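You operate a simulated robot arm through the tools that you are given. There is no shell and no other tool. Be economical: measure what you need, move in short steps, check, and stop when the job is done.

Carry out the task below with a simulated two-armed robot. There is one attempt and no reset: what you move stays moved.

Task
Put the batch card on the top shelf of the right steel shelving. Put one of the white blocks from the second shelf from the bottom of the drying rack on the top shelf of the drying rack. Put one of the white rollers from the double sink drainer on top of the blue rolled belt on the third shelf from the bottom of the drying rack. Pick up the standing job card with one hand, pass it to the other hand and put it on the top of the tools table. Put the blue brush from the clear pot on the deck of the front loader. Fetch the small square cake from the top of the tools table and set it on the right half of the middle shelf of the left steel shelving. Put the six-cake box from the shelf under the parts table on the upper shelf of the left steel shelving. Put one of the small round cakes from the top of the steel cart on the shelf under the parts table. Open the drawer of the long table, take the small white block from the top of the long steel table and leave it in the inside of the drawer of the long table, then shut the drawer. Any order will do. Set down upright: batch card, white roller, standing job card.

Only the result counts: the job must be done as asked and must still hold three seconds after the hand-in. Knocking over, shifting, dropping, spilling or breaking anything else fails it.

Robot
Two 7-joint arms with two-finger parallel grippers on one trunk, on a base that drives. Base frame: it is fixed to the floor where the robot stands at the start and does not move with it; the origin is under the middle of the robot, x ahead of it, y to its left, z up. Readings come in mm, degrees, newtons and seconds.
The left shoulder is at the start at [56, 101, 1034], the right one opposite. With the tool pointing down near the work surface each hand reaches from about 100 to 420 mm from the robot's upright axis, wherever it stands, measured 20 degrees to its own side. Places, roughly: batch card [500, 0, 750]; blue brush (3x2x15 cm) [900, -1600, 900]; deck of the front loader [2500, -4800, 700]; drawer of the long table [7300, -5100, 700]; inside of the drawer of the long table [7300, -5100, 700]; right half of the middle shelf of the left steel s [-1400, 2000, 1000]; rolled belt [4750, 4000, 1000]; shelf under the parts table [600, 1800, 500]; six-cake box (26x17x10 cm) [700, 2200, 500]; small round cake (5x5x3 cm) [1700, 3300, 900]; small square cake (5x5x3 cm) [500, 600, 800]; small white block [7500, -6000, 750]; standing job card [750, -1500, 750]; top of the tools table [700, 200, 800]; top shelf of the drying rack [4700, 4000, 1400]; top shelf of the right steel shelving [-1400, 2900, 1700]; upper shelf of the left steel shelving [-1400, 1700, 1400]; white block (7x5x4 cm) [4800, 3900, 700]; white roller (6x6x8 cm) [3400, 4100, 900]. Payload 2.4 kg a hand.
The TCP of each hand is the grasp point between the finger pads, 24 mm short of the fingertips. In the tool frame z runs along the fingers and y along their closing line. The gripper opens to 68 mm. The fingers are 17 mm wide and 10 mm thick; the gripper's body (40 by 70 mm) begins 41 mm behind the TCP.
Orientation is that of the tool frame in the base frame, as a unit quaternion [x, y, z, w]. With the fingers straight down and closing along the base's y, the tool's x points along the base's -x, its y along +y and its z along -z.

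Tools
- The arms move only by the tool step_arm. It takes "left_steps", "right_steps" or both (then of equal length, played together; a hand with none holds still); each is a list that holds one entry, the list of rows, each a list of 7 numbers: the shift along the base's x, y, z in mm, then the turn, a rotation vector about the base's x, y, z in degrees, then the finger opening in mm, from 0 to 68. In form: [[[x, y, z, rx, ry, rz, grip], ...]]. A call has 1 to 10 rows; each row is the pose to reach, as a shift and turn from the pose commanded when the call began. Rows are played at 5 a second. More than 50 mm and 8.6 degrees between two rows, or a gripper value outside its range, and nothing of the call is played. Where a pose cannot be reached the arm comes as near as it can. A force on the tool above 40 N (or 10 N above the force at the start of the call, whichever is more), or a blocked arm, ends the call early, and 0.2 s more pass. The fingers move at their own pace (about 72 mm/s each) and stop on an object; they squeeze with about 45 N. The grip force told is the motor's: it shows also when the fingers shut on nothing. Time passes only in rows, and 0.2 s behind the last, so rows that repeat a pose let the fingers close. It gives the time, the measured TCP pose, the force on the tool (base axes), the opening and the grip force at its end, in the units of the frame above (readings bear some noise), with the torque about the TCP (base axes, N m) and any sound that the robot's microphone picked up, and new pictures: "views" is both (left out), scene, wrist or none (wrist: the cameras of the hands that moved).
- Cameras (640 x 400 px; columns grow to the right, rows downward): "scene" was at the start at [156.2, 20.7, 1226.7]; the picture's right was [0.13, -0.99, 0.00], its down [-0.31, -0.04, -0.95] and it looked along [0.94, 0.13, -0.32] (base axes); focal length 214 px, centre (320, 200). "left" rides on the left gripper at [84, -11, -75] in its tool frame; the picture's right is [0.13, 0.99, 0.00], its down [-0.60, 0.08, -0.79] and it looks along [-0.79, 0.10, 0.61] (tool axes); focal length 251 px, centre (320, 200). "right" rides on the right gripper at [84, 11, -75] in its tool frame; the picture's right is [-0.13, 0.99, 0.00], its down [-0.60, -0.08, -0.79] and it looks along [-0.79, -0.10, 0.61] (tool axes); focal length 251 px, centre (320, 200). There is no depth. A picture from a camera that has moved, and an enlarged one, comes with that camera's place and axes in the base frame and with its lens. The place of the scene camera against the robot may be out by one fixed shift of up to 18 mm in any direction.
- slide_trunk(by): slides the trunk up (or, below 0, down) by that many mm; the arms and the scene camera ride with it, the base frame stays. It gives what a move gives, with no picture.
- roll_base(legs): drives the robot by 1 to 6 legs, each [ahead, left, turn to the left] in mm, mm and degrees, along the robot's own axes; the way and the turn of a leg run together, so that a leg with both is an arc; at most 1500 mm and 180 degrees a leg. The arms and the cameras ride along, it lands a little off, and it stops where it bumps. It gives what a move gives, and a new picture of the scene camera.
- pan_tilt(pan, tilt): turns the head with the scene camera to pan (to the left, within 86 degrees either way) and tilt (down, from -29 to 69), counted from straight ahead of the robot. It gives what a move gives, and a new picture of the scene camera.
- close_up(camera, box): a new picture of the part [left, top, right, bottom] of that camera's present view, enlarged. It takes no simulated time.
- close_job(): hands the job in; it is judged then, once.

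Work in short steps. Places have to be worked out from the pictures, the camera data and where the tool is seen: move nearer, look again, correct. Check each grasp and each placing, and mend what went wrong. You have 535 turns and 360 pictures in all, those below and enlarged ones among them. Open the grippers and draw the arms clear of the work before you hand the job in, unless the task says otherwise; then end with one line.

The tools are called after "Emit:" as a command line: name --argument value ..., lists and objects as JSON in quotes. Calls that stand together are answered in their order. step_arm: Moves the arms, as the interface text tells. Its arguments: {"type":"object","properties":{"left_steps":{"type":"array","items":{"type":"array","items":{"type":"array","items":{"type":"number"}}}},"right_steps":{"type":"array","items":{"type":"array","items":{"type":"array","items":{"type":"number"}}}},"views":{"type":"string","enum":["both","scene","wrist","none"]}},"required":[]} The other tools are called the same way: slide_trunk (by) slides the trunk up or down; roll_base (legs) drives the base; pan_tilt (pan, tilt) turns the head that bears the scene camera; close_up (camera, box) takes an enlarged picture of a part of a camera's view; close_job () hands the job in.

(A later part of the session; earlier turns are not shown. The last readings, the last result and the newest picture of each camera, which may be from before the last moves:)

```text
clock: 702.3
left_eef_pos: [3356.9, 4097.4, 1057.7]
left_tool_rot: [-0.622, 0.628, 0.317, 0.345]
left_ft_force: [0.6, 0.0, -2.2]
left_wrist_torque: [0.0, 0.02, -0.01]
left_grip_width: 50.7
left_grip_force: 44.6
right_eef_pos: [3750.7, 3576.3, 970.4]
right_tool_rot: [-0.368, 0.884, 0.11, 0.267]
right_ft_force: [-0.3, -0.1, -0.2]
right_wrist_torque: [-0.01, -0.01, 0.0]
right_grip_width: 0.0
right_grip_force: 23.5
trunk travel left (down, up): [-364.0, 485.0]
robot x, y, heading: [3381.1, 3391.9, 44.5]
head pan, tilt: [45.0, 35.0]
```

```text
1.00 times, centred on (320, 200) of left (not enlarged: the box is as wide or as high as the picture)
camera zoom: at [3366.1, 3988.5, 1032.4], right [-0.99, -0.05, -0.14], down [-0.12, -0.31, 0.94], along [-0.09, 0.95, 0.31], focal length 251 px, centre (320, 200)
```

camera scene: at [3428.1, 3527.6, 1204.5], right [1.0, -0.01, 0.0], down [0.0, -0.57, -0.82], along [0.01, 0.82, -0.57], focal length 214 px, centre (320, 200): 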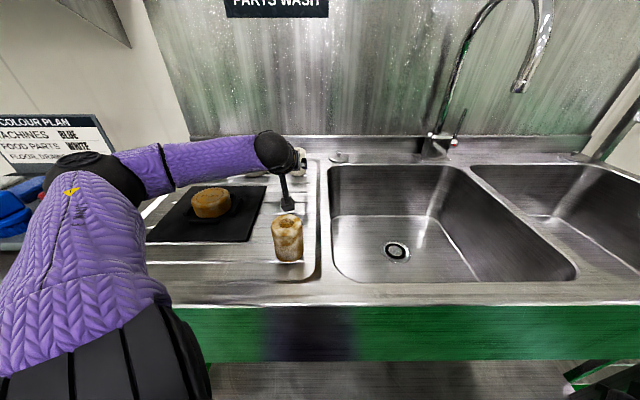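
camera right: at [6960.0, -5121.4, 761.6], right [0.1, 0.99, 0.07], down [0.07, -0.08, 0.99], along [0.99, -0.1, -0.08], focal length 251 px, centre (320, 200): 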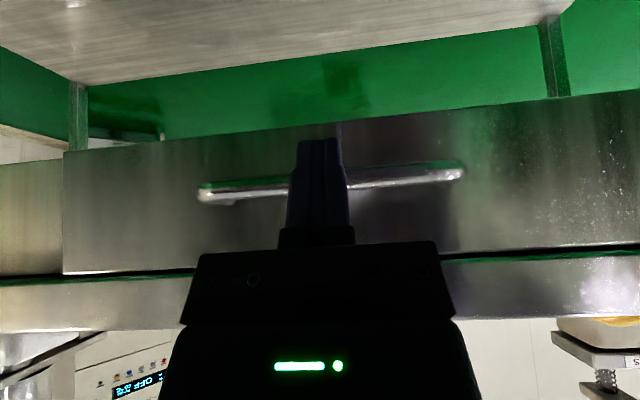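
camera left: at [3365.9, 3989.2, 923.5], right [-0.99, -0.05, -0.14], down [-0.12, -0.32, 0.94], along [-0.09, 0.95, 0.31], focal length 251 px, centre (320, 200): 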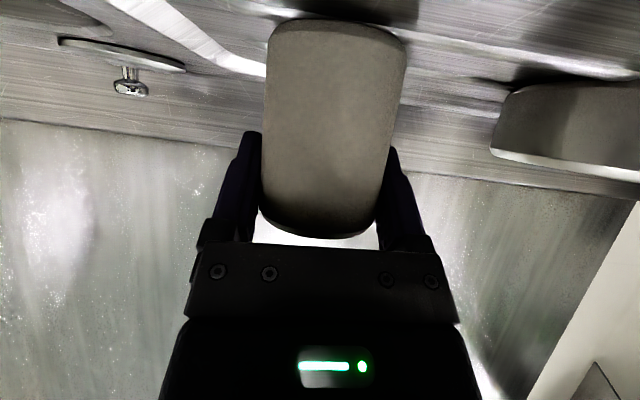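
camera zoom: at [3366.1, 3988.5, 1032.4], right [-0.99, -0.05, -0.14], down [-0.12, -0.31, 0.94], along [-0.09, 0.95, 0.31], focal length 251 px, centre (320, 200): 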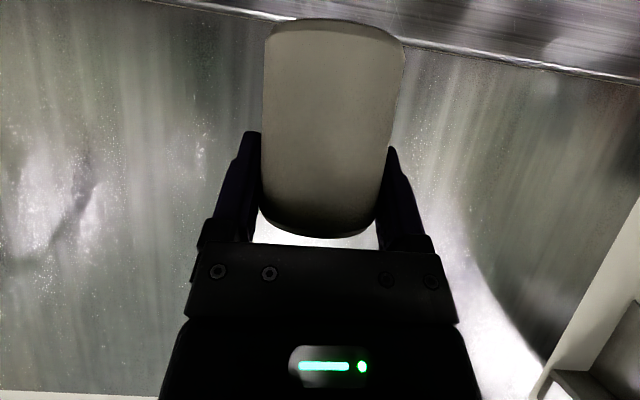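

The roller is held well. I back away from the sink, face the wall again, and drive to the drying rack.

Emit:
roll_base --legs '[[-270, -270, 0], [0, 0, 45], [0, -1450, 0]]'

Emit:
step_arm --left_steps '[[[0, 0, 0, 0, 0, -8, 45], [0, 0, 0, 0, 0, -16, 45], [0, 0, 0, 0, 0, -24, 45], [0, 0, 0, 0, 0, -32, 45], [0, 0, 0, 0, 0, -40, 45], [0, 0, 0, 0, 0, -45, 45]]]' --views "none"

Emit:
pan_tilt --pan 0 --tilt 25

```text
clock: 713.7
left_eef_pos: [4310.4, 3495.3, 1059.1]
left_tool_rot: [0.818, -0.332, -0.428, -0.192]
left_ft_force: [0.5, 0.2, -0.8]
left_wrist_torque: [0.0, 0.01, -0.04]
left_grip_width: 50.6
left_grip_force: 45.1
right_eef_pos: [4961.0, 3420.3, 971.1]
right_tool_rot: [0.686, -0.668, -0.207, -0.202]
right_ft_force: [0.3, 0.4, -0.2]
right_wrist_torque: [0.02, 0.02, 0.07]
right_grip_width: 0.1
right_grip_force: 23.4
trunk travel left (down, up): [-364.0, 485.0]
robot x, y, heading: [4838.9, 3028.0, 91.2]
head pan, tilt: [45.0, 35.0]
camera scene: at [4780.0, 3132.3, 1315.7], right [0.69, 0.72, 0.0], down [0.41, -0.4, -0.82], along [-0.59, 0.57, -0.57], focal length 214 px, centre (320, 200)
```

scene: 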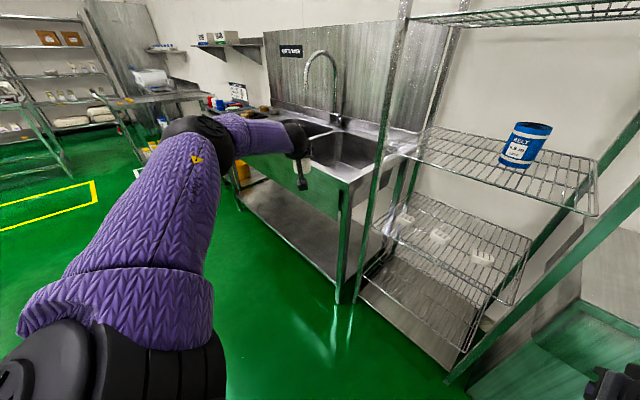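

```text
clock: 715.1
left_eef_pos: [4321.6, 3482.8, 1063.6]
left_tool_rot: [0.629, -0.619, -0.323, -0.341]
left_ft_force: [-0.1, -0.4, -1.7]
left_wrist_torque: [0.0, -0.03, 0.02]
left_grip_width: 50.7
left_grip_force: 45.0
left hand out of reach, approached as far as the arm can: row 5, 6
right_eef_pos: [4960.4, 3420.4, 970.0]
right_tool_rot: [0.687, -0.667, -0.207, -0.201]
right_ft_force: [0.2, 0.4, 0.2]
right_wrist_torque: [0.01, 0.02, 0.0]
right_grip_width: 0.2
right_grip_force: 23.5
trunk travel left (down, up): [-364.0, 485.0]
robot x, y, heading: [4839.7, 3024.1, 91.3]
head pan, tilt: [45.0, 35.0]
```

```text
clock: 716.2
left_eef_pos: [4323.2, 3483.5, 1063.6]
left_tool_rot: [0.63, -0.619, -0.323, -0.34]
left_ft_force: [0.6, 0.1, -1.3]
left_wrist_torque: [-0.01, 0.0, 0.0]
left_grip_width: 50.6
left_grip_force: 45.1
right_eef_pos: [4959.7, 3421.1, 970.5]
right_tool_rot: [0.686, -0.668, -0.207, -0.201]
right_ft_force: [0.2, -0.5, -0.4]
right_wrist_torque: [0.01, 0.0, -0.02]
right_grip_width: 0.0
right_grip_force: 23.5
trunk travel left (down, up): [-364.0, 485.0]
robot x, y, heading: [4837.7, 3025.3, 91.0]
head pan, tilt: [0.0, 25.0]
camera scene: at [4841.4, 3163.4, 1331.5], right [1.0, 0.02, 0.0], down [0.01, -0.42, -0.91], along [-0.02, 0.91, -0.42], focal length 214 px, centre (320, 200)
```

scene: 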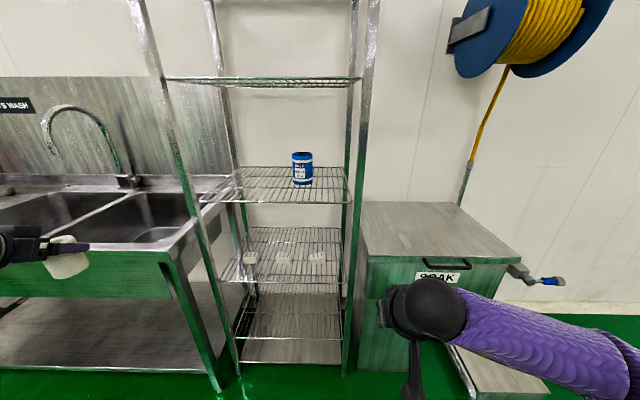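

The belt stands at ≈(4747,4015), top z≈1136; the top shelf is ≈1378, so I pitch the hand 8° flatter for headroom. I bring the left hand to the front and raise the trunk.

Emit:
step_arm --left_steps '[[[45, -5, 0, 0, 0, 0, 45], [90, -10, 0, 0, 0, 0, 45], [135, -10, 0, 0, 0, 0, 45], [180, -10, 0, 0, 0, 0, 45], [225, -5, 0, 2, 0, 0, 45], [270, 0, 0, 4, 0, 0, 45], [315, 0, 0, 6, 0, 0, 45], [360, 0, 0, 8, 0, 0, 45], [405, 0, 0, 8, 0, 0, 45]]]' --views "none"

Emit:
slide_trunk --by 155

Emit:
roll_base --legs '[[200, 0, -1]]'

Emit:
close_up --camera "left" --box '[0, 0, 640, 400]'

```text
clock: 718.2
left_eef_pos: [4726.8, 3484.9, 1062.6]
left_tool_rot: [0.604, -0.596, -0.364, -0.385]
left_ft_force: [-0.4, 0.4, -1.0]
left_wrist_torque: [0.02, -0.01, -0.01]
left_grip_width: 50.5
left_grip_force: 44.7
right_eef_pos: [4960.7, 3421.6, 969.6]
right_tool_rot: [0.686, -0.668, -0.206, -0.201]
right_ft_force: [-0.1, 0.0, -0.8]
right_wrist_torque: [0.04, 0.01, 0.01]
right_grip_width: 0.0
right_grip_force: 23.2
trunk travel left (down, up): [-364.0, 485.0]
robot x, y, heading: [4844.0, 3027.7, 91.0]
head pan, tilt: [0.0, 25.0]
```

```text
clock: 720.0
left_eef_pos: [4728.0, 3483.2, 1218.0]
left_tool_rot: [0.604, -0.596, -0.364, -0.384]
left_ft_force: [-0.3, -0.8, -1.9]
left_wrist_torque: [-0.01, -0.03, 0.02]
left_grip_width: 50.4
left_grip_force: 44.8
right_eef_pos: [4960.2, 3420.4, 1124.7]
right_tool_rot: [0.686, -0.668, -0.206, -0.201]
right_ft_force: [0.4, -0.2, -0.1]
right_wrist_torque: [0.0, -0.01, -0.04]
right_grip_width: 0.0
right_grip_force: 23.3
trunk travel left (down, up): [-519.0, 330.0]
robot x, y, heading: [4838.5, 3023.6, 91.4]
head pan, tilt: [0.0, 25.0]
```

```text
clock: 721.6
left_eef_pos: [4734.7, 3688.2, 1218.0]
left_tool_rot: [-0.6, 0.601, 0.36, 0.386]
left_ft_force: [0.1, -0.2, -1.7]
left_wrist_torque: [0.0, 0.0, 0.01]
left_grip_width: 50.9
left_grip_force: 45.6
right_eef_pos: [4964.9, 3621.6, 1125.5]
right_tool_rot: [0.68, -0.674, -0.205, -0.203]
right_ft_force: [0.6, 0.7, -0.1]
right_wrist_torque: [0.0, 0.0, 0.01]
right_grip_width: 0.2
right_grip_force: 23.4
trunk travel left (down, up): [-519.0, 330.0]
robot x, y, heading: [4835.7, 3228.0, 90.0]
head pan, tilt: [0.0, 25.0]
camera scene: at [4842.0, 3347.6, 1487.3], right [1.0, 0.0, 0.0], down [0.0, -0.42, -0.91], along [0.0, 0.91, -0.42], focal length 214 px, centre (320, 200)
```

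scene: 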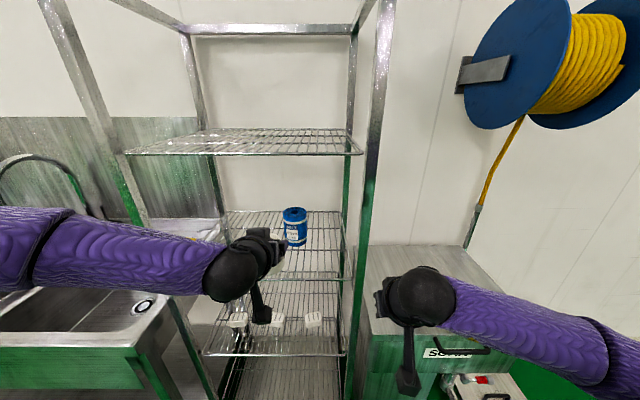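

```text
1.00 times, centred on (320, 200) of left (not enlarged: the box is as wide or as high as the picture)
camera zoom: at [4744.1, 3583.3, 1176.6], right [-0.99, -0.03, -0.15], down [-0.12, -0.44, 0.89], along [-0.1, 0.9, 0.43], focal length 251 px, centre (320, 200)
```

zoom: 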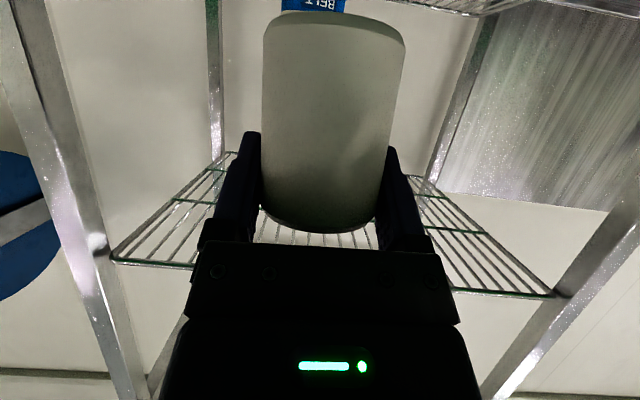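

The top shelf is free and the belt's top centre is ≈(4752,4000,1141). I pull the right hand back away from the rack post, then drive in with the roller high.

Emit:
step_arm --right_steps '[[[20, -35, 0, 0, 0, 0, 0], [40, -70, 0, 0, 0, 0, 0], [60, -105, 0, 0, 0, 0, 0], [80, -140, 0, 0, 0, 0, 0]]]' --left_steps '[[[5, 0, 4, 0, 0, 0, 45], [10, 0, 8, 0, 0, 0, 45], [15, 0, 12, 0, 0, 0, 45], [21, 0, 14, 0, 0, 0, 45]]]' --views "none"

Emit:
roll_base --legs '[[200, 0, 0]]'

Emit:
close_up --camera "left" --box '[0, 0, 640, 400]'

```text
clock: 722.6
left_eef_pos: [4755.7, 3685.4, 1232.3]
left_tool_rot: [-0.598, 0.601, 0.362, 0.387]
left_ft_force: [0.4, -0.4, -2.3]
left_wrist_torque: [0.03, -0.01, 0.02]
left_grip_width: 50.3
left_grip_force: 46.1
right_eef_pos: [5061.9, 3520.4, 1115.4]
right_tool_rot: [0.681, -0.673, -0.206, -0.202]
right_ft_force: [-0.1, -0.8, -0.3]
right_wrist_torque: [0.05, -0.03, -0.01]
right_grip_width: 0.0
right_grip_force: 23.0
right hand out of reach, approached as far as the arm can: row 3, 4
trunk travel left (down, up): [-519.0, 330.0]
robot x, y, heading: [4840.4, 3231.0, 90.2]
head pan, tilt: [0.0, 25.0]
```

```text
clock: 724.2
left_eef_pos: [4754.9, 3885.5, 1231.0]
left_tool_rot: [-0.599, 0.601, 0.361, 0.386]
left_ft_force: [-0.1, 0.7, -1.6]
left_wrist_torque: [-0.05, 0.0, 0.01]
left_grip_width: 50.3
left_grip_force: 45.0
right_eef_pos: [5061.5, 3722.4, 1115.9]
right_tool_rot: [0.681, -0.673, -0.205, -0.202]
right_ft_force: [0.5, -0.5, 0.1]
right_wrist_torque: [-0.02, 0.0, -0.01]
right_grip_width: 0.0
right_grip_force: 23.5
trunk travel left (down, up): [-519.0, 330.0]
robot x, y, heading: [4838.1, 3426.3, 90.3]
head pan, tilt: [0.0, 25.0]
camera scene: at [4841.4, 3546.3, 1487.3], right [1.0, 0.0, 0.0], down [0.0, -0.42, -0.91], along [0.0, 0.91, -0.42], focal length 214 px, centre (320, 200)
```

scene: 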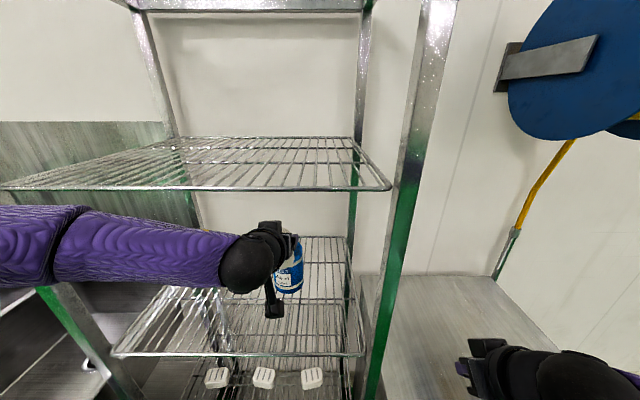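

```text
1.00 times, centred on (320, 200) of left (not enlarged: the box is as wide or as high as the picture)
camera zoom: at [4764.9, 3781.8, 1191.0], right [-0.99, -0.04, -0.15], down [-0.11, -0.44, 0.89], along [-0.1, 0.9, 0.43], focal length 251 px, centre (320, 200)
```

zoom: 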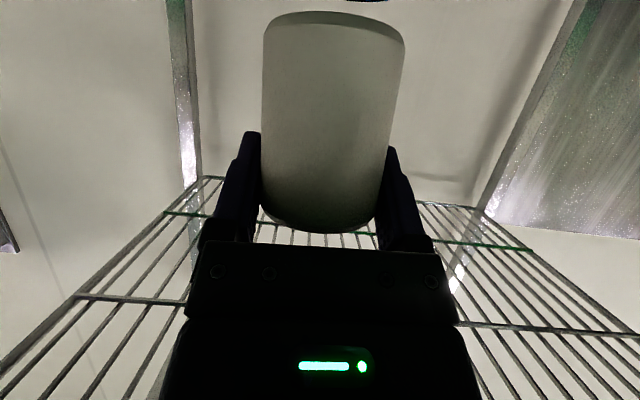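

I lower 14 mm for headroom beneath the top shelf and drive the last 105 mm.

Emit:
step_arm --left_steps '[[[0, 0, -7, 0, 0, 0, 45], [0, 0, -14, 0, 0, 0, 45]]]' --views "none"

Emit:
roll_base --legs '[[80, 0, 0]]'

Emit:
close_up --camera "scene" --box '[180, 180, 400, 340]'

```text
clock: 724.8
left_eef_pos: [4754.5, 3885.5, 1218.9]
left_tool_rot: [-0.6, 0.601, 0.361, 0.386]
left_ft_force: [0.5, 0.5, -1.4]
left_wrist_torque: [-0.02, -0.02, 0.0]
left_grip_width: 50.5
left_grip_force: 44.4
right_eef_pos: [5060.9, 3720.4, 1116.2]
right_tool_rot: [0.681, -0.673, -0.205, -0.202]
right_ft_force: [0.1, 0.3, -0.2]
right_wrist_torque: [0.0, 0.01, -0.02]
right_grip_width: 0.0
right_grip_force: 23.3
trunk travel left (down, up): [-519.0, 330.0]
robot x, y, heading: [4838.0, 3428.9, 90.0]
head pan, tilt: [0.0, 25.0]
```

```text
clock: 725.9
left_eef_pos: [4752.6, 3952.1, 1215.0]
left_tool_rot: [-0.601, 0.602, 0.361, 0.382]
left_ft_force: [0.4, 0.1, -1.3]
left_wrist_torque: [0.06, 0.03, -0.02]
left_grip_width: 50.4
left_grip_force: 44.9
right_eef_pos: [5060.9, 3790.6, 1116.3]
right_tool_rot: [0.682, -0.672, -0.207, -0.203]
right_ft_force: [-0.5, -1.0, 0.3]
right_wrist_torque: [0.02, 0.02, 0.02]
right_grip_width: 0.0
right_grip_force: 23.3
trunk travel left (down, up): [-519.0, 330.0]
robot x, y, heading: [4840.2, 3496.0, 90.6]
head pan, tilt: [0.0, 25.0]
stopped in leg 1: the robot was blocked; the commanded pose is now the measured one
camera scene: at [4842.0, 3613.3, 1487.8], right [1.0, 0.01, 0.0], down [0.0, -0.42, -0.91], along [-0.01, 0.91, -0.42], focal length 214 px, centre (320, 200)
```

scene: 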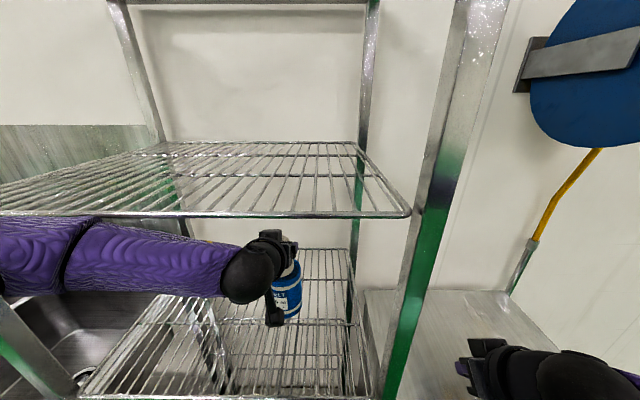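

```text
2.50 times, centred on (290, 260) of scene
camera zoom: at [4842.0, 3613.3, 1487.8], right [1.0, 0.01, 0.0], down [0.0, -0.42, -0.91], along [-0.01, 0.91, -0.42], focal length 536 px, centre (395, 50)
```

zoom: 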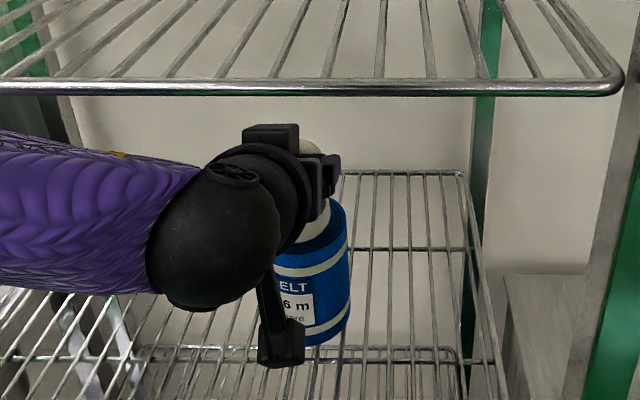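

The base is blocked (the soak tank's floor box), so I extend the arm the last 38 mm and then lower onto the belt.

Emit:
step_arm --left_steps '[[[0, 13, 0, 0, 0, 0, 45], [0, 26, 0, 0, 0, 0, 45], [1, 38, 0, 0, 0, 0, 45], [1, 38, -3, 0, 0, 0, 45], [1, 38, -6, 0, 0, 0, 45]]]'

```text
clock: 727.1
left_eef_pos: [4748.5, 3972.0, 1216.3]
left_tool_rot: [-0.599, 0.606, 0.361, 0.379]
left_ft_force: [1.0, 0.2, -0.9]
left_wrist_torque: [0.0, 0.0, -0.01]
left_grip_width: 50.4
left_grip_force: 44.6
left hand out of reach, approached as far as the arm can: row 1, 2, 3, 4, 5
right_eef_pos: [5067.9, 3783.2, 1116.0]
right_tool_rot: [0.68, -0.672, -0.212, -0.203]
right_ft_force: [0.0, -0.1, -1.1]
right_wrist_torque: [0.0, 0.04, -0.01]
right_grip_width: 0.0
right_grip_force: 23.7
trunk travel left (down, up): [-519.0, 330.0]
robot x, y, heading: [4840.1, 3496.2, 90.5]
head pan, tilt: [0.0, 25.0]
camera scene: at [4851.2, 3603.3, 1487.6], right [1.0, 0.01, -0.01], down [0.0, -0.41, -0.91], along [-0.01, 0.91, -0.41], focal length 214 px, centre (320, 200)
camera left: at [4757.9, 3867.6, 1176.2], right [-0.99, -0.04, -0.13], down [-0.1, -0.43, 0.9], along [-0.09, 0.9, 0.42], focal length 251 px, centre (320, 200)
```

scene: 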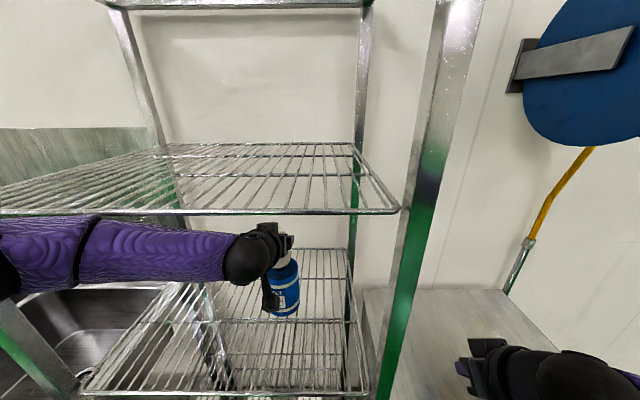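
left: 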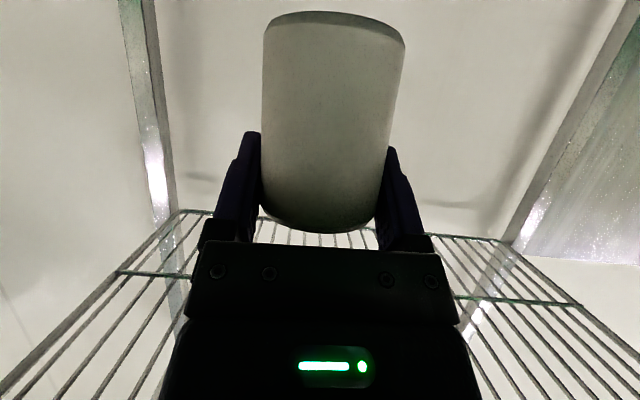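

The left forearm is pressing the rack's front post. I back off 65 mm and instead straighten the arm, which tucks the elbow in.

Emit:
roll_base --legs '[[-65, 0, 0]]'

Emit:
step_arm --left_steps '[[[2, 20, 0, 0, 0, 0, 45], [4, 40, 0, 0, 0, 0, 45], [5, 60, 0, 0, 0, 0, 45], [6, 75, 0, 0, 0, 0, 45], [6, 85, 0, 0, 0, 0, 45]]]' --views "scene"

```text
clock: 728.1
left_eef_pos: [4740.7, 3920.6, 1218.1]
left_tool_rot: [-0.6, 0.602, 0.36, 0.384]
left_ft_force: [-0.1, -0.4, -2.6]
left_wrist_torque: [-0.02, 0.0, -0.01]
left_grip_width: 50.5
left_grip_force: 44.5
right_eef_pos: [5061.4, 3729.0, 1116.0]
right_tool_rot: [0.682, -0.672, -0.206, -0.203]
right_ft_force: [0.6, -1.5, 1.1]
right_wrist_torque: [0.01, -0.01, -0.02]
right_grip_width: 0.0
right_grip_force: 24.0
trunk travel left (down, up): [-519.0, 330.0]
robot x, y, heading: [4838.0, 3435.9, 90.2]
head pan, tilt: [0.0, 25.0]
camera scene: at [4841.9, 3551.2, 1487.7], right [1.0, 0.01, 0.0], down [0.0, -0.42, -0.91], along [-0.01, 0.91, -0.42], focal length 214 px, centre (320, 200)
```

scene: 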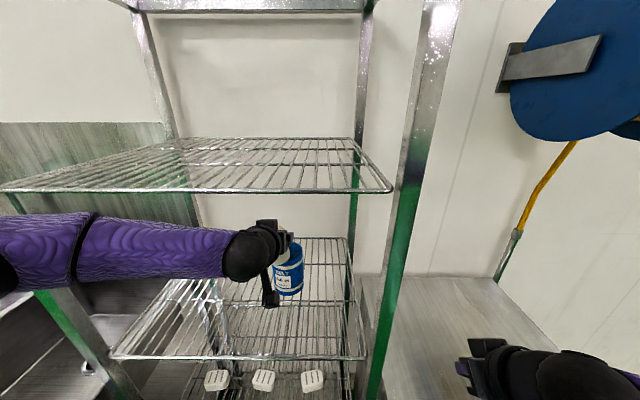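

```text
clock: 729.3
left_eef_pos: [4712.2, 3964.0, 1233.9]
left_tool_rot: [-0.601, 0.602, 0.359, 0.383]
left_ft_force: [0.2, 0.3, -0.6]
left_wrist_torque: [0.02, -0.01, -0.02]
left_grip_width: 50.1
left_grip_force: 44.9
left hand out of reach, approached as far as the arm can: row 1, 2, 3, 4, 5
right_eef_pos: [5060.0, 3728.1, 1116.5]
right_tool_rot: [0.682, -0.673, -0.206, -0.202]
right_ft_force: [0.4, 0.0, -0.7]
right_wrist_torque: [0.02, -0.02, 0.0]
right_grip_width: 0.0
right_grip_force: 23.3
trunk travel left (down, up): [-519.0, 330.0]
robot x, y, heading: [4836.6, 3431.1, 90.4]
head pan, tilt: [0.0, 25.0]
camera scene: at [4841.5, 3553.2, 1487.4], right [1.0, 0.01, 0.0], down [0.0, -0.42, -0.91], along [-0.01, 0.91, -0.42], focal length 214 px, centre (320, 200)
```

scene: 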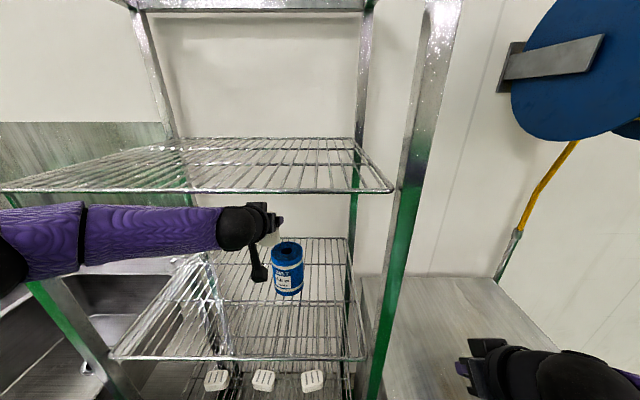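

The elbow keeps out to the left. I'll use the same shoulder-leading stance as at the sink: back out, turn 45° right, and re-aim.

Emit:
step_arm --left_steps '[[[5, -30, 0, 0, 0, 0, 45], [10, -60, 0, 0, 0, 0, 45], [15, -90, 0, 0, 0, 0, 45]]]' --views "none"

Emit:
roll_base --legs '[[-330, 0, 0], [0, 0, -45]]'

Emit:
step_arm --left_steps '[[[-15, 5, 0, 0, 0, 8, 45], [-30, 10, 0, 0, 0, 16, 45], [-45, 15, 0, 0, 0, 24, 45], [-60, 20, 0, 0, 0, 32, 45], [-80, 25, 0, 0, 0, 40, 45], [-110, 30, 0, 0, 0, 45, 45], [-150, 35, 0, 0, 0, 45, 45], [-190, 40, 0, 0, 0, 45, 45], [-230, 50, 0, 0, 0, 45, 45]]]' --views "none"

Emit:
pan_tilt --pan 45 --tilt 25

```text
clock: 730.1
left_eef_pos: [4729.3, 3875.0, 1232.1]
left_tool_rot: [-0.601, 0.602, 0.359, 0.383]
left_ft_force: [-0.1, 0.3, -1.1]
left_wrist_torque: [0.0, -0.02, -0.01]
left_grip_width: 50.5
left_grip_force: 44.7
right_eef_pos: [5060.7, 3728.1, 1115.2]
right_tool_rot: [0.682, -0.672, -0.206, -0.201]
right_ft_force: [0.3, -0.3, -0.1]
right_wrist_torque: [-0.03, 0.03, 0.02]
right_grip_width: 0.3
right_grip_force: 23.7
trunk travel left (down, up): [-519.0, 330.0]
robot x, y, heading: [4841.6, 3439.0, 90.1]
head pan, tilt: [0.0, 25.0]
```

```text
clock: 734.3
left_eef_pos: [5073.3, 3491.9, 1232.7]
left_tool_rot: [-0.325, 0.786, 0.186, 0.491]
left_ft_force: [-0.1, 0.2, -1.4]
left_wrist_torque: [-0.03, 0.02, -0.03]
left_grip_width: 50.6
left_grip_force: 45.3
right_eef_pos: [5205.4, 3154.7, 1115.3]
right_tool_rot: [-0.373, 0.882, 0.113, 0.265]
right_ft_force: [0.3, 0.8, 0.1]
right_wrist_torque: [0.02, 0.01, 0.03]
right_grip_width: 0.0
right_grip_force: 23.8
trunk travel left (down, up): [-519.0, 330.0]
robot x, y, heading: [4841.1, 3102.4, 45.5]
head pan, tilt: [0.0, 25.0]
camera scene: at [4921.8, 3190.5, 1487.4], right [0.71, -0.7, 0.0], down [-0.3, -0.3, -0.91], along [0.64, 0.64, -0.42], focal length 214 px, centre (320, 200)
```

scene: 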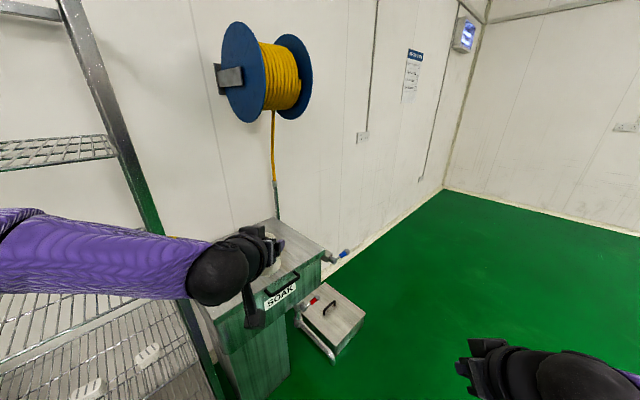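

```text
clock: 736.3
left_eef_pos: [4848.7, 3549.4, 1231.3]
left_tool_rot: [-0.6, 0.604, 0.358, 0.383]
left_ft_force: [-0.6, 0.5, -2.4]
left_wrist_torque: [-0.04, -0.02, 0.01]
left_grip_width: 50.3
left_grip_force: 45.0
left hand out of reach, approached as far as the arm can: row 9
right_eef_pos: [5202.7, 3154.5, 1116.3]
right_tool_rot: [-0.373, 0.882, 0.112, 0.266]
right_ft_force: [0.1, -0.5, -0.4]
right_wrist_torque: [-0.01, -0.03, 0.03]
right_grip_width: 0.1
right_grip_force: 23.5
trunk travel left (down, up): [-519.0, 330.0]
robot x, y, heading: [4841.5, 3102.1, 45.3]
head pan, tilt: [0.0, 25.0]
```

```text
clock: 737.4
left_eef_pos: [4849.5, 3549.3, 1232.4]
left_tool_rot: [-0.601, 0.602, 0.36, 0.383]
left_ft_force: [-0.8, 0.4, -1.7]
left_wrist_torque: [0.03, -0.02, 0.07]
left_grip_width: 50.3
left_grip_force: 44.9
right_eef_pos: [5204.8, 3155.0, 1116.0]
right_tool_rot: [-0.372, 0.882, 0.112, 0.265]
right_ft_force: [0.6, 0.1, -0.1]
right_wrist_torque: [0.01, -0.01, -0.02]
right_grip_width: 0.0
right_grip_force: 23.4
trunk travel left (down, up): [-519.0, 330.0]
robot x, y, heading: [4836.7, 3101.3, 44.9]
head pan, tilt: [45.0, 25.0]
camera scene: at [4856.3, 3217.3, 1487.4], right [1.0, 0.0, 0.0], down [0.0, -0.42, -0.91], along [0.0, 0.91, -0.42], focal length 214 px, centre (320, 200)
```

scene: 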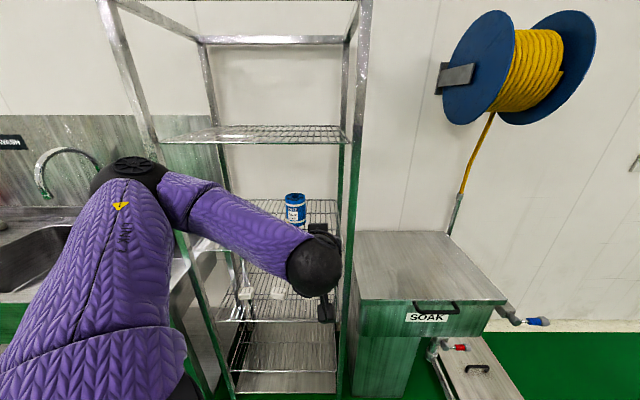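

Good stance. I move the base to (4789,3300) and extend the arm toward the belt.

Emit:
roll_base --legs '[[90, 160, 0]]'

Emit:
step_arm --left_steps '[[[-22, 10, -6, 0, 0, 0, 45], [-45, 20, -10, 0, 0, 0, 45], [-48, 60, -12, 0, 0, 0, 45], [-48, 100, -12, 0, 0, 0, 45], [-48, 140, -12, 0, 0, 0, 45], [-48, 170, -12, 0, 0, 0, 45]]]'

```text
clock: 739.0
left_eef_pos: [4799.4, 3725.5, 1231.7]
left_tool_rot: [-0.601, 0.604, 0.358, 0.382]
left_ft_force: [0.7, 0.7, -1.8]
left_wrist_torque: [0.02, 0.0, 0.01]
left_grip_width: 50.4
left_grip_force: 44.9
right_eef_pos: [5153.4, 3330.5, 1115.7]
right_tool_rot: [-0.372, 0.883, 0.111, 0.265]
right_ft_force: [0.8, 0.9, -0.4]
right_wrist_torque: [0.01, 0.0, -0.03]
right_grip_width: 0.0
right_grip_force: 23.7
trunk travel left (down, up): [-519.0, 330.0]
robot x, y, heading: [4788.4, 3278.0, 45.4]
head pan, tilt: [45.0, 25.0]
camera scene: at [4804.2, 3393.6, 1487.3], right [1.0, 0.0, 0.0], down [0.0, -0.42, -0.91], along [0.0, 0.91, -0.42], focal length 214 px, centre (320, 200)
```

scene: 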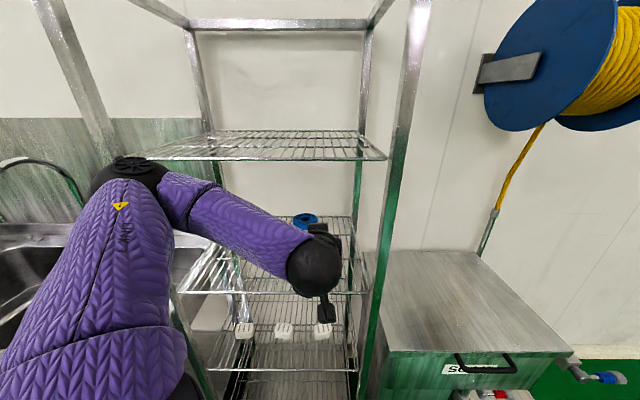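

```text
clock: 740.4
left_eef_pos: [4750.4, 3893.3, 1220.7]
left_tool_rot: [-0.6, 0.603, 0.36, 0.382]
left_ft_force: [0.4, -1.1, -1.0]
left_wrist_torque: [0.0, 0.03, 0.03]
left_grip_width: 49.9
left_grip_force: 45.4
right_eef_pos: [5153.2, 3329.4, 1115.8]
right_tool_rot: [-0.373, 0.882, 0.113, 0.265]
right_ft_force: [-1.3, -0.2, 0.9]
right_wrist_torque: [0.01, 0.0, 0.04]
right_grip_width: 0.0
right_grip_force: 23.9
trunk travel left (down, up): [-519.0, 330.0]
robot x, y, heading: [4786.9, 3278.5, 45.0]
head pan, tilt: [45.0, 25.0]
camera scene: at [4804.7, 3392.9, 1487.3], right [1.0, 0.0, 0.0], down [0.0, -0.42, -0.91], along [0.0, 0.91, -0.42], focal length 214 px, centre (320, 200)
camera left: at [4760.3, 3790.2, 1179.6], right [-0.99, -0.04, -0.14], down [-0.11, -0.43, 0.89], along [-0.09, 0.9, 0.43], focal length 251 px, centre (320, 200)
```

scene: 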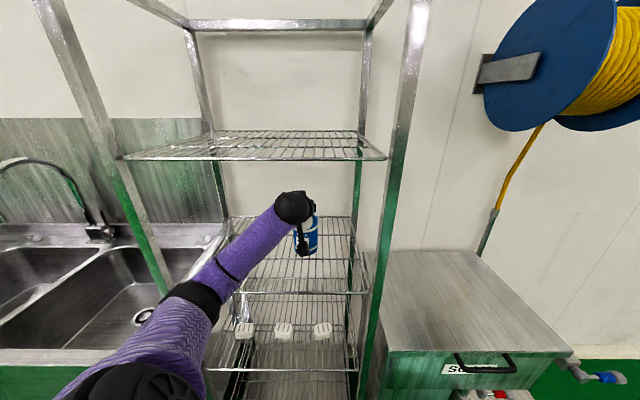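
left: 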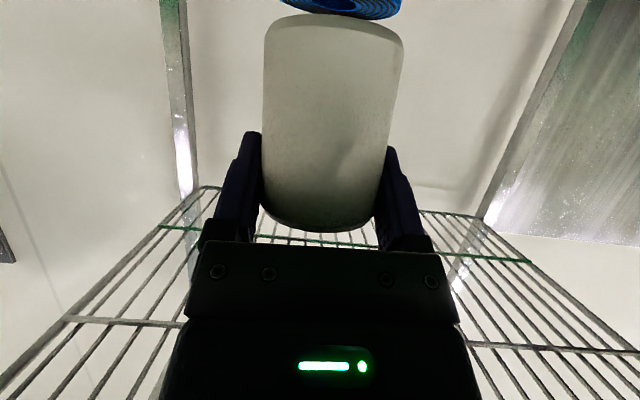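

Now the elbow comes from below, clear of the rack. I nudge the base 40 mm closer and extend the last stretch above the belt.

Emit:
roll_base --legs '[[28, 28, 0]]'

Emit:
step_arm --left_steps '[[[0, 18, 2, 0, 0, 0, 45], [0, 36, 2, 0, 0, 0, 45], [0, 55, 2, 0, 0, 0, 45]]]'

```text
clock: 741.2
left_eef_pos: [4749.6, 3935.1, 1218.8]
left_tool_rot: [-0.6, 0.604, 0.359, 0.384]
left_ft_force: [0.0, 0.4, -1.4]
left_wrist_torque: [-0.01, 0.0, 0.0]
left_grip_width: 50.1
left_grip_force: 44.6
right_eef_pos: [5153.8, 3370.4, 1116.3]
right_tool_rot: [-0.372, 0.882, 0.112, 0.266]
right_ft_force: [0.0, 0.9, -0.5]
right_wrist_torque: [0.0, -0.01, -0.02]
right_grip_width: 0.0
right_grip_force: 23.4
trunk travel left (down, up): [-519.0, 330.0]
robot x, y, heading: [4786.1, 3320.5, 45.4]
head pan, tilt: [45.0, 25.0]
camera scene: at [4804.2, 3433.5, 1487.2], right [1.0, 0.0, 0.0], down [0.0, -0.42, -0.91], along [0.0, 0.91, -0.42], focal length 214 px, centre (320, 200)
```

scene: 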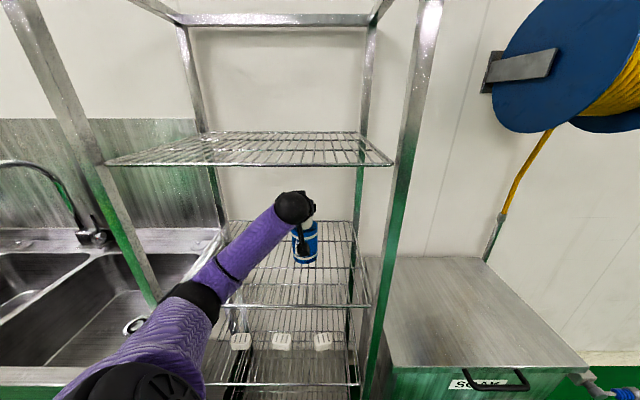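

```text
clock: 742.0
left_eef_pos: [4751.3, 3988.2, 1220.8]
left_tool_rot: [-0.601, 0.604, 0.358, 0.382]
left_ft_force: [-0.2, -0.2, -1.0]
left_wrist_torque: [-0.02, 0.0, 0.01]
left_grip_width: 50.4
left_grip_force: 45.1
right_eef_pos: [5153.5, 3370.1, 1116.4]
right_tool_rot: [-0.373, 0.882, 0.113, 0.266]
right_ft_force: [0.2, -0.1, -0.7]
right_wrist_torque: [0.0, 0.02, 0.0]
right_grip_width: 0.3
right_grip_force: 23.1
trunk travel left (down, up): [-519.0, 330.0]
robot x, y, heading: [4789.9, 3317.2, 45.1]
head pan, tilt: [45.0, 25.0]
camera scene: at [4804.4, 3432.2, 1487.3], right [1.0, 0.0, 0.0], down [0.0, -0.42, -0.91], along [0.0, 0.91, -0.42], focal length 214 px, centre (320, 200)
camera left: at [4761.2, 3883.9, 1181.1], right [-0.99, -0.04, -0.14], down [-0.11, -0.43, 0.89], along [-0.09, 0.9, 0.43], focal length 251 px, centre (320, 200)
```

scene: 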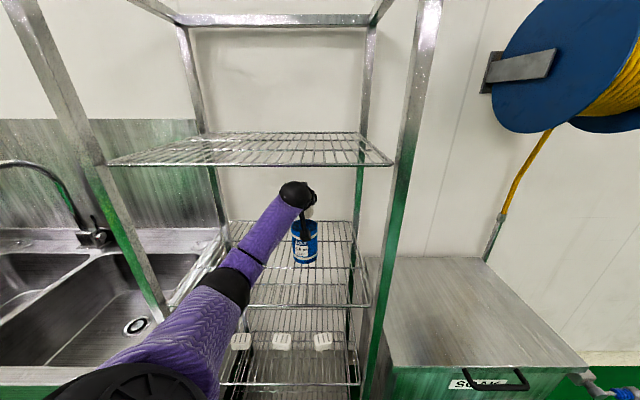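
left: 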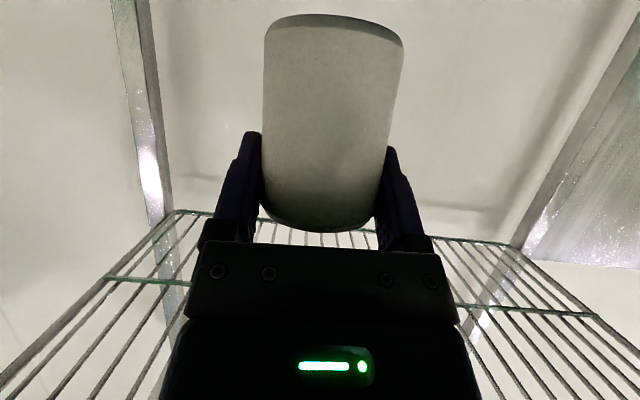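

I fine-tune (+6, +10 mm) and zoom to check the roller over the belt.

Emit:
step_arm --left_steps '[[[3, 5, 0, 0, 0, 0, 45], [6, 11, -2, 0, 0, 0, 45]]]' --views "none"

Emit:
close_up --camera "scene" --box '[240, 160, 380, 280]'

```text
clock: 742.6
left_eef_pos: [4757.5, 3998.4, 1219.9]
left_tool_rot: [-0.6, 0.603, 0.359, 0.383]
left_ft_force: [0.3, -0.2, -1.2]
left_wrist_torque: [-0.04, -0.02, -0.01]
left_grip_width: 50.2
left_grip_force: 45.4
right_eef_pos: [5153.9, 3369.2, 1115.9]
right_tool_rot: [-0.371, 0.883, 0.113, 0.266]
right_ft_force: [-0.3, -0.9, -0.3]
right_wrist_torque: [-0.02, -0.01, 0.02]
right_grip_width: 0.0
right_grip_force: 23.5
trunk travel left (down, up): [-519.0, 330.0]
robot x, y, heading: [4787.5, 3320.8, 45.2]
head pan, tilt: [45.0, 25.0]
```

```text
3.33 times, centred on (310, 220) of scene
camera zoom: at [4804.3, 3431.9, 1487.4], right [1.0, 0.0, 0.0], down [0.0, -0.42, -0.91], along [0.0, 0.91, -0.42], focal length 715 px, centre (353, 133)
```

zoom: 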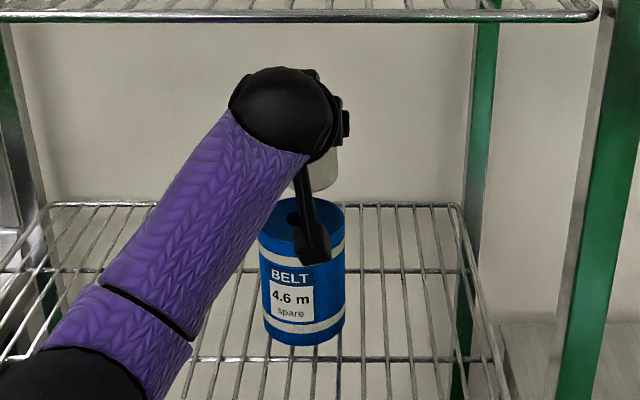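

Aligned over the belt. I lower in 3 mm steps to contact.

Emit:
step_arm --left_steps '[[[0, 0, -4, 0, 0, 0, 45], [0, 0, -7, 0, 0, 0, 45], [0, 0, -10, 0, 0, 0, 45], [0, 0, -13, 0, 0, 0, 45], [0, 0, -16, 0, 0, 0, 45], [0, 0, -19, 0, 0, 0, 45], [0, 0, -22, 0, 0, 0, 45], [0, 0, -25, 0, 0, 0, 45]]]' --views "wrist"

Emit:
close_up --camera "scene" --box '[240, 160, 380, 280]'

```text
clock: 744.4
left_eef_pos: [4757.3, 3997.2, 1193.7]
left_tool_rot: [-0.601, 0.603, 0.359, 0.383]
left_ft_force: [0.4, -0.4, -1.5]
left_wrist_torque: [0.01, 0.03, -0.02]
left_grip_width: 50.3
left_grip_force: 44.9
right_eef_pos: [5153.8, 3368.5, 1116.5]
right_tool_rot: [-0.371, 0.883, 0.112, 0.266]
right_ft_force: [-0.1, 0.2, 0.1]
right_wrist_torque: [-0.02, 0.0, 0.03]
right_grip_width: 0.0
right_grip_force: 23.9
trunk travel left (down, up): [-519.0, 330.0]
robot x, y, heading: [4785.6, 3316.7, 45.2]
head pan, tilt: [45.0, 25.0]
camera left: at [4765.9, 3894.2, 1154.1], right [-0.99, -0.04, -0.14], down [-0.11, -0.44, 0.89], along [-0.09, 0.9, 0.43], focal length 251 px, centre (320, 200)
```

left: 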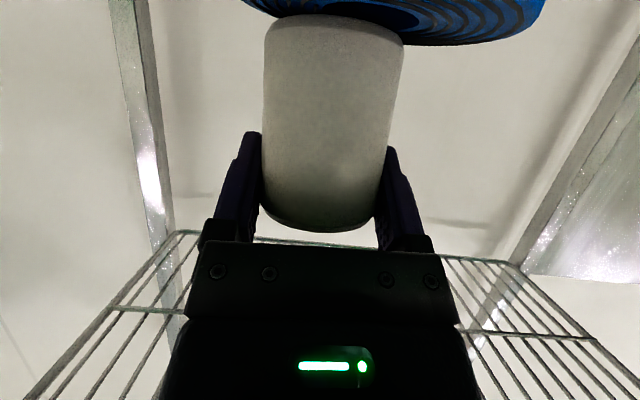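

```text
3.33 times, centred on (310, 220) of scene
camera zoom: at [4804.2, 3431.9, 1487.4], right [1.0, 0.0, 0.0], down [0.0, -0.42, -0.91], along [0.0, 0.91, -0.42], focal length 715 px, centre (353, 133)
```

zoom: 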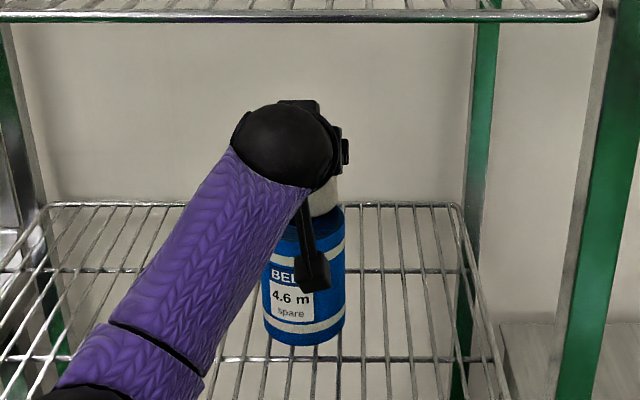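

Centred in x. I keep lowering to contact.

Emit:
step_arm --left_steps '[[[0, 0, -3, 0, 0, 0, 45], [0, 0, -6, 0, 0, 0, 45], [0, 0, -9, 0, 0, 0, 45], [0, 0, -12, 0, 0, 0, 45], [0, 0, -15, 0, 0, 0, 45], [0, 0, -18, 0, 0, 0, 45]]]' --views "wrist"

Emit:
close_up --camera "scene" --box '[240, 160, 380, 280]'

```text
clock: 745.3
left_eef_pos: [4755.7, 3998.6, 1192.8]
left_tool_rot: [-0.597, 0.6, 0.363, 0.391]
left_ft_force: [-0.1, 1.9, 12.5]
left_wrist_torque: [-0.17, 0.01, 0.01]
left_grip_width: 50.3
left_grip_force: 44.5
right_eef_pos: [5152.9, 3366.5, 1116.0]
right_tool_rot: [-0.371, 0.882, 0.113, 0.266]
right_ft_force: [-0.6, -0.8, 0.7]
right_wrist_torque: [0.01, -0.01, -0.02]
right_grip_width: 0.2
right_grip_force: 23.5
trunk travel left (down, up): [-519.0, 330.0]
robot x, y, heading: [4789.2, 3318.3, 45.2]
head pan, tilt: [45.0, 25.0]
stopped in row 4 (left hand): the force on the tool passed its limit at 42 N (the readings are from after the stop); the commanded pose is now the measured one
camera left: at [4766.3, 3895.3, 1151.7], right [-0.99, -0.03, -0.15], down [-0.12, -0.45, 0.88], along [-0.1, 0.89, 0.44], focal length 251 px, centre (320, 200)
```

left: 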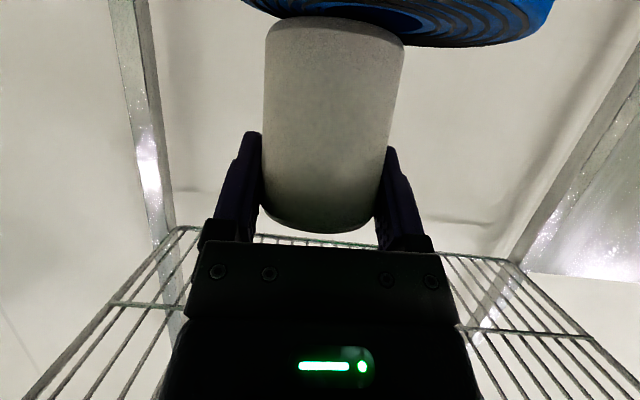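

```text
3.33 times, centred on (310, 220) of scene
camera zoom: at [4804.4, 3429.7, 1487.4], right [1.0, 0.0, 0.0], down [0.0, -0.42, -0.91], along [0.0, 0.91, -0.42], focal length 715 px, centre (353, 133)
```

zoom: 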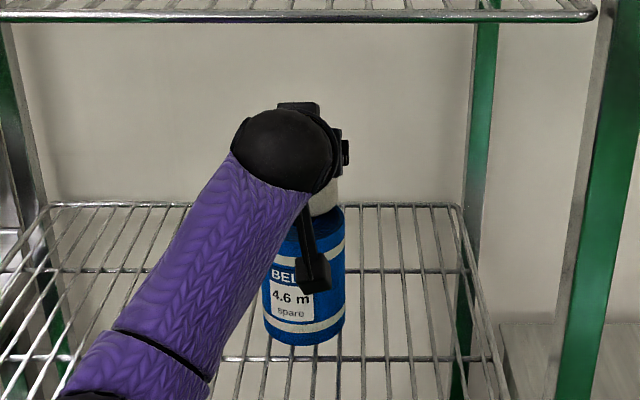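

Contact made. To set it down upright, I raise 5 mm, pitch back 8° so the roller is vertical, and lower again.

Emit:
step_arm --left_steps '[[[0, 0, 5, 0, 0, 0, 45], [-2, 3, 5, -4, 0, 0, 45], [-4, 8, 5, -8, 0, 0, 45], [-4, 8, 2, -8, 0, 0, 45], [-4, 8, -1, -8, 0, 0, 45], [-4, 8, -4, -8, 0, 0, 45], [-4, 8, -7, -8, 0, 0, 45]]]'

```text
clock: 747.0
left_eef_pos: [4752.3, 4008.4, 1190.5]
left_tool_rot: [-0.621, 0.621, 0.324, 0.352]
left_ft_force: [1.0, -2.0, 13.4]
left_wrist_torque: [-0.14, 0.34, 0.01]
left_grip_width: 50.7
left_grip_force: 44.6
right_eef_pos: [5153.9, 3367.0, 1115.1]
right_tool_rot: [-0.371, 0.882, 0.114, 0.267]
right_ft_force: [-0.3, -0.9, 0.3]
right_wrist_torque: [0.01, 0.02, 0.02]
right_grip_width: 0.0
right_grip_force: 23.8
trunk travel left (down, up): [-519.0, 330.0]
robot x, y, heading: [4788.6, 3319.5, 45.1]
head pan, tilt: [45.0, 25.0]
stopped in row 7 (left hand): the force on the tool passed its limit at 41 N (the readings are from after the stop); the commanded pose is now the measured one
camera scene: at [4804.3, 3429.6, 1487.4], right [1.0, 0.0, 0.0], down [0.0, -0.42, -0.91], along [0.0, 0.91, -0.42], focal length 214 px, centre (320, 200)
camera left: at [4761.8, 3899.9, 1162.2], right [-0.99, -0.05, -0.14], down [-0.12, -0.34, 0.93], along [-0.1, 0.94, 0.33], focal length 251 px, centre (320, 200)
```

scene: 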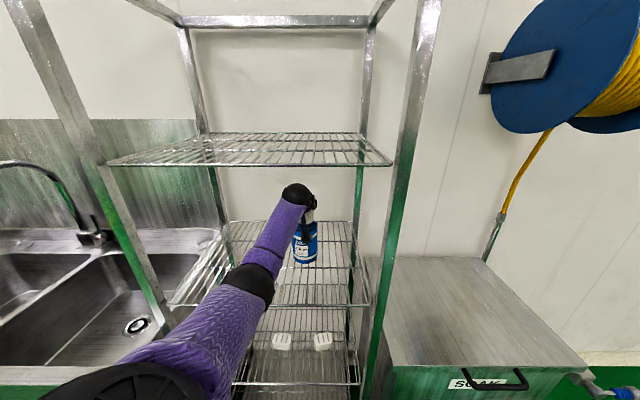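
left: 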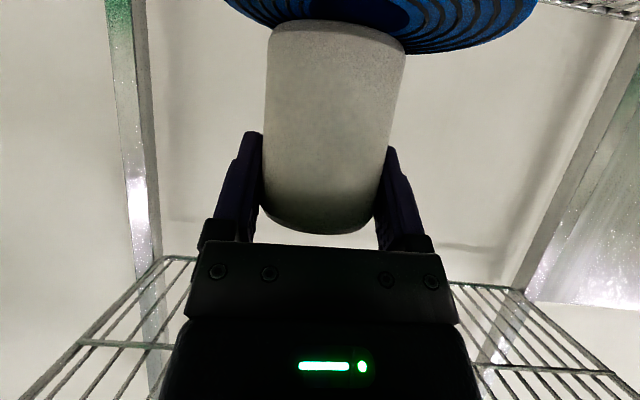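

Seated upright. I open and withdraw straight back slowly.

Emit:
step_arm --left_steps '[[[0, 0, 1, 0, 0, 0, 54], [0, 0, 1, 0, 0, 0, 60], [0, 0, 1, 0, 0, 0, 68], [0, 0, 1, 0, 0, 0, 68], [0, -12, 3, 0, 0, 0, 68], [-1, -28, 8, 0, 0, 0, 68], [-2, -48, 14, 0, 0, 0, 68], [-3, -75, 20, 0, 0, 0, 68], [-3, -110, 24, 0, 0, 0, 68]]]'

```text
clock: 749.0
left_eef_pos: [4748.5, 3898.4, 1212.5]
left_tool_rot: [-0.622, 0.622, 0.322, 0.35]
left_ft_force: [-0.5, 0.0, 0.2]
left_wrist_torque: [-0.04, -0.04, -0.05]
left_grip_width: 68.1
left_grip_force: 0.0
right_eef_pos: [5153.7, 3368.4, 1116.5]
right_tool_rot: [-0.371, 0.883, 0.112, 0.266]
right_ft_force: [-0.6, 0.1, -0.2]
right_wrist_torque: [-0.01, -0.02, -0.03]
right_grip_width: 0.0
right_grip_force: 23.0
trunk travel left (down, up): [-519.0, 330.0]
robot x, y, heading: [4787.1, 3316.5, 45.2]
head pan, tilt: [45.0, 25.0]
camera scene: at [4804.2, 3431.3, 1487.4], right [1.0, 0.0, 0.0], down [0.0, -0.42, -0.91], along [0.0, 0.91, -0.42], focal length 214 px, centre (320, 200)
camera left: at [4758.6, 3789.9, 1184.5], right [-0.99, -0.05, -0.14], down [-0.12, -0.33, 0.94], along [-0.1, 0.94, 0.32], focal length 251 px, centre (320, 200)
```

scene: 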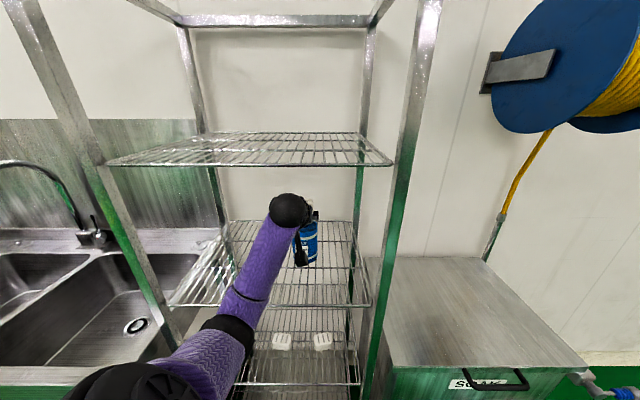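
left: 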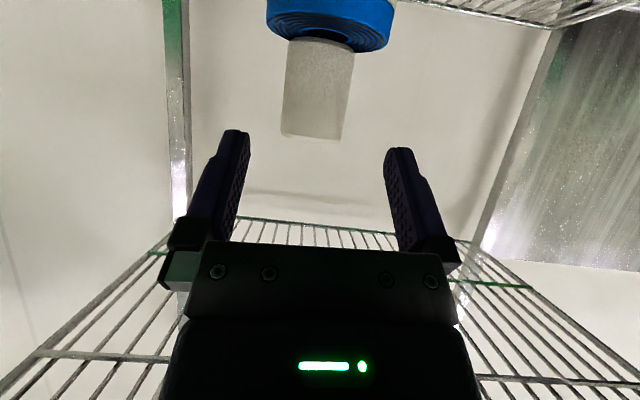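

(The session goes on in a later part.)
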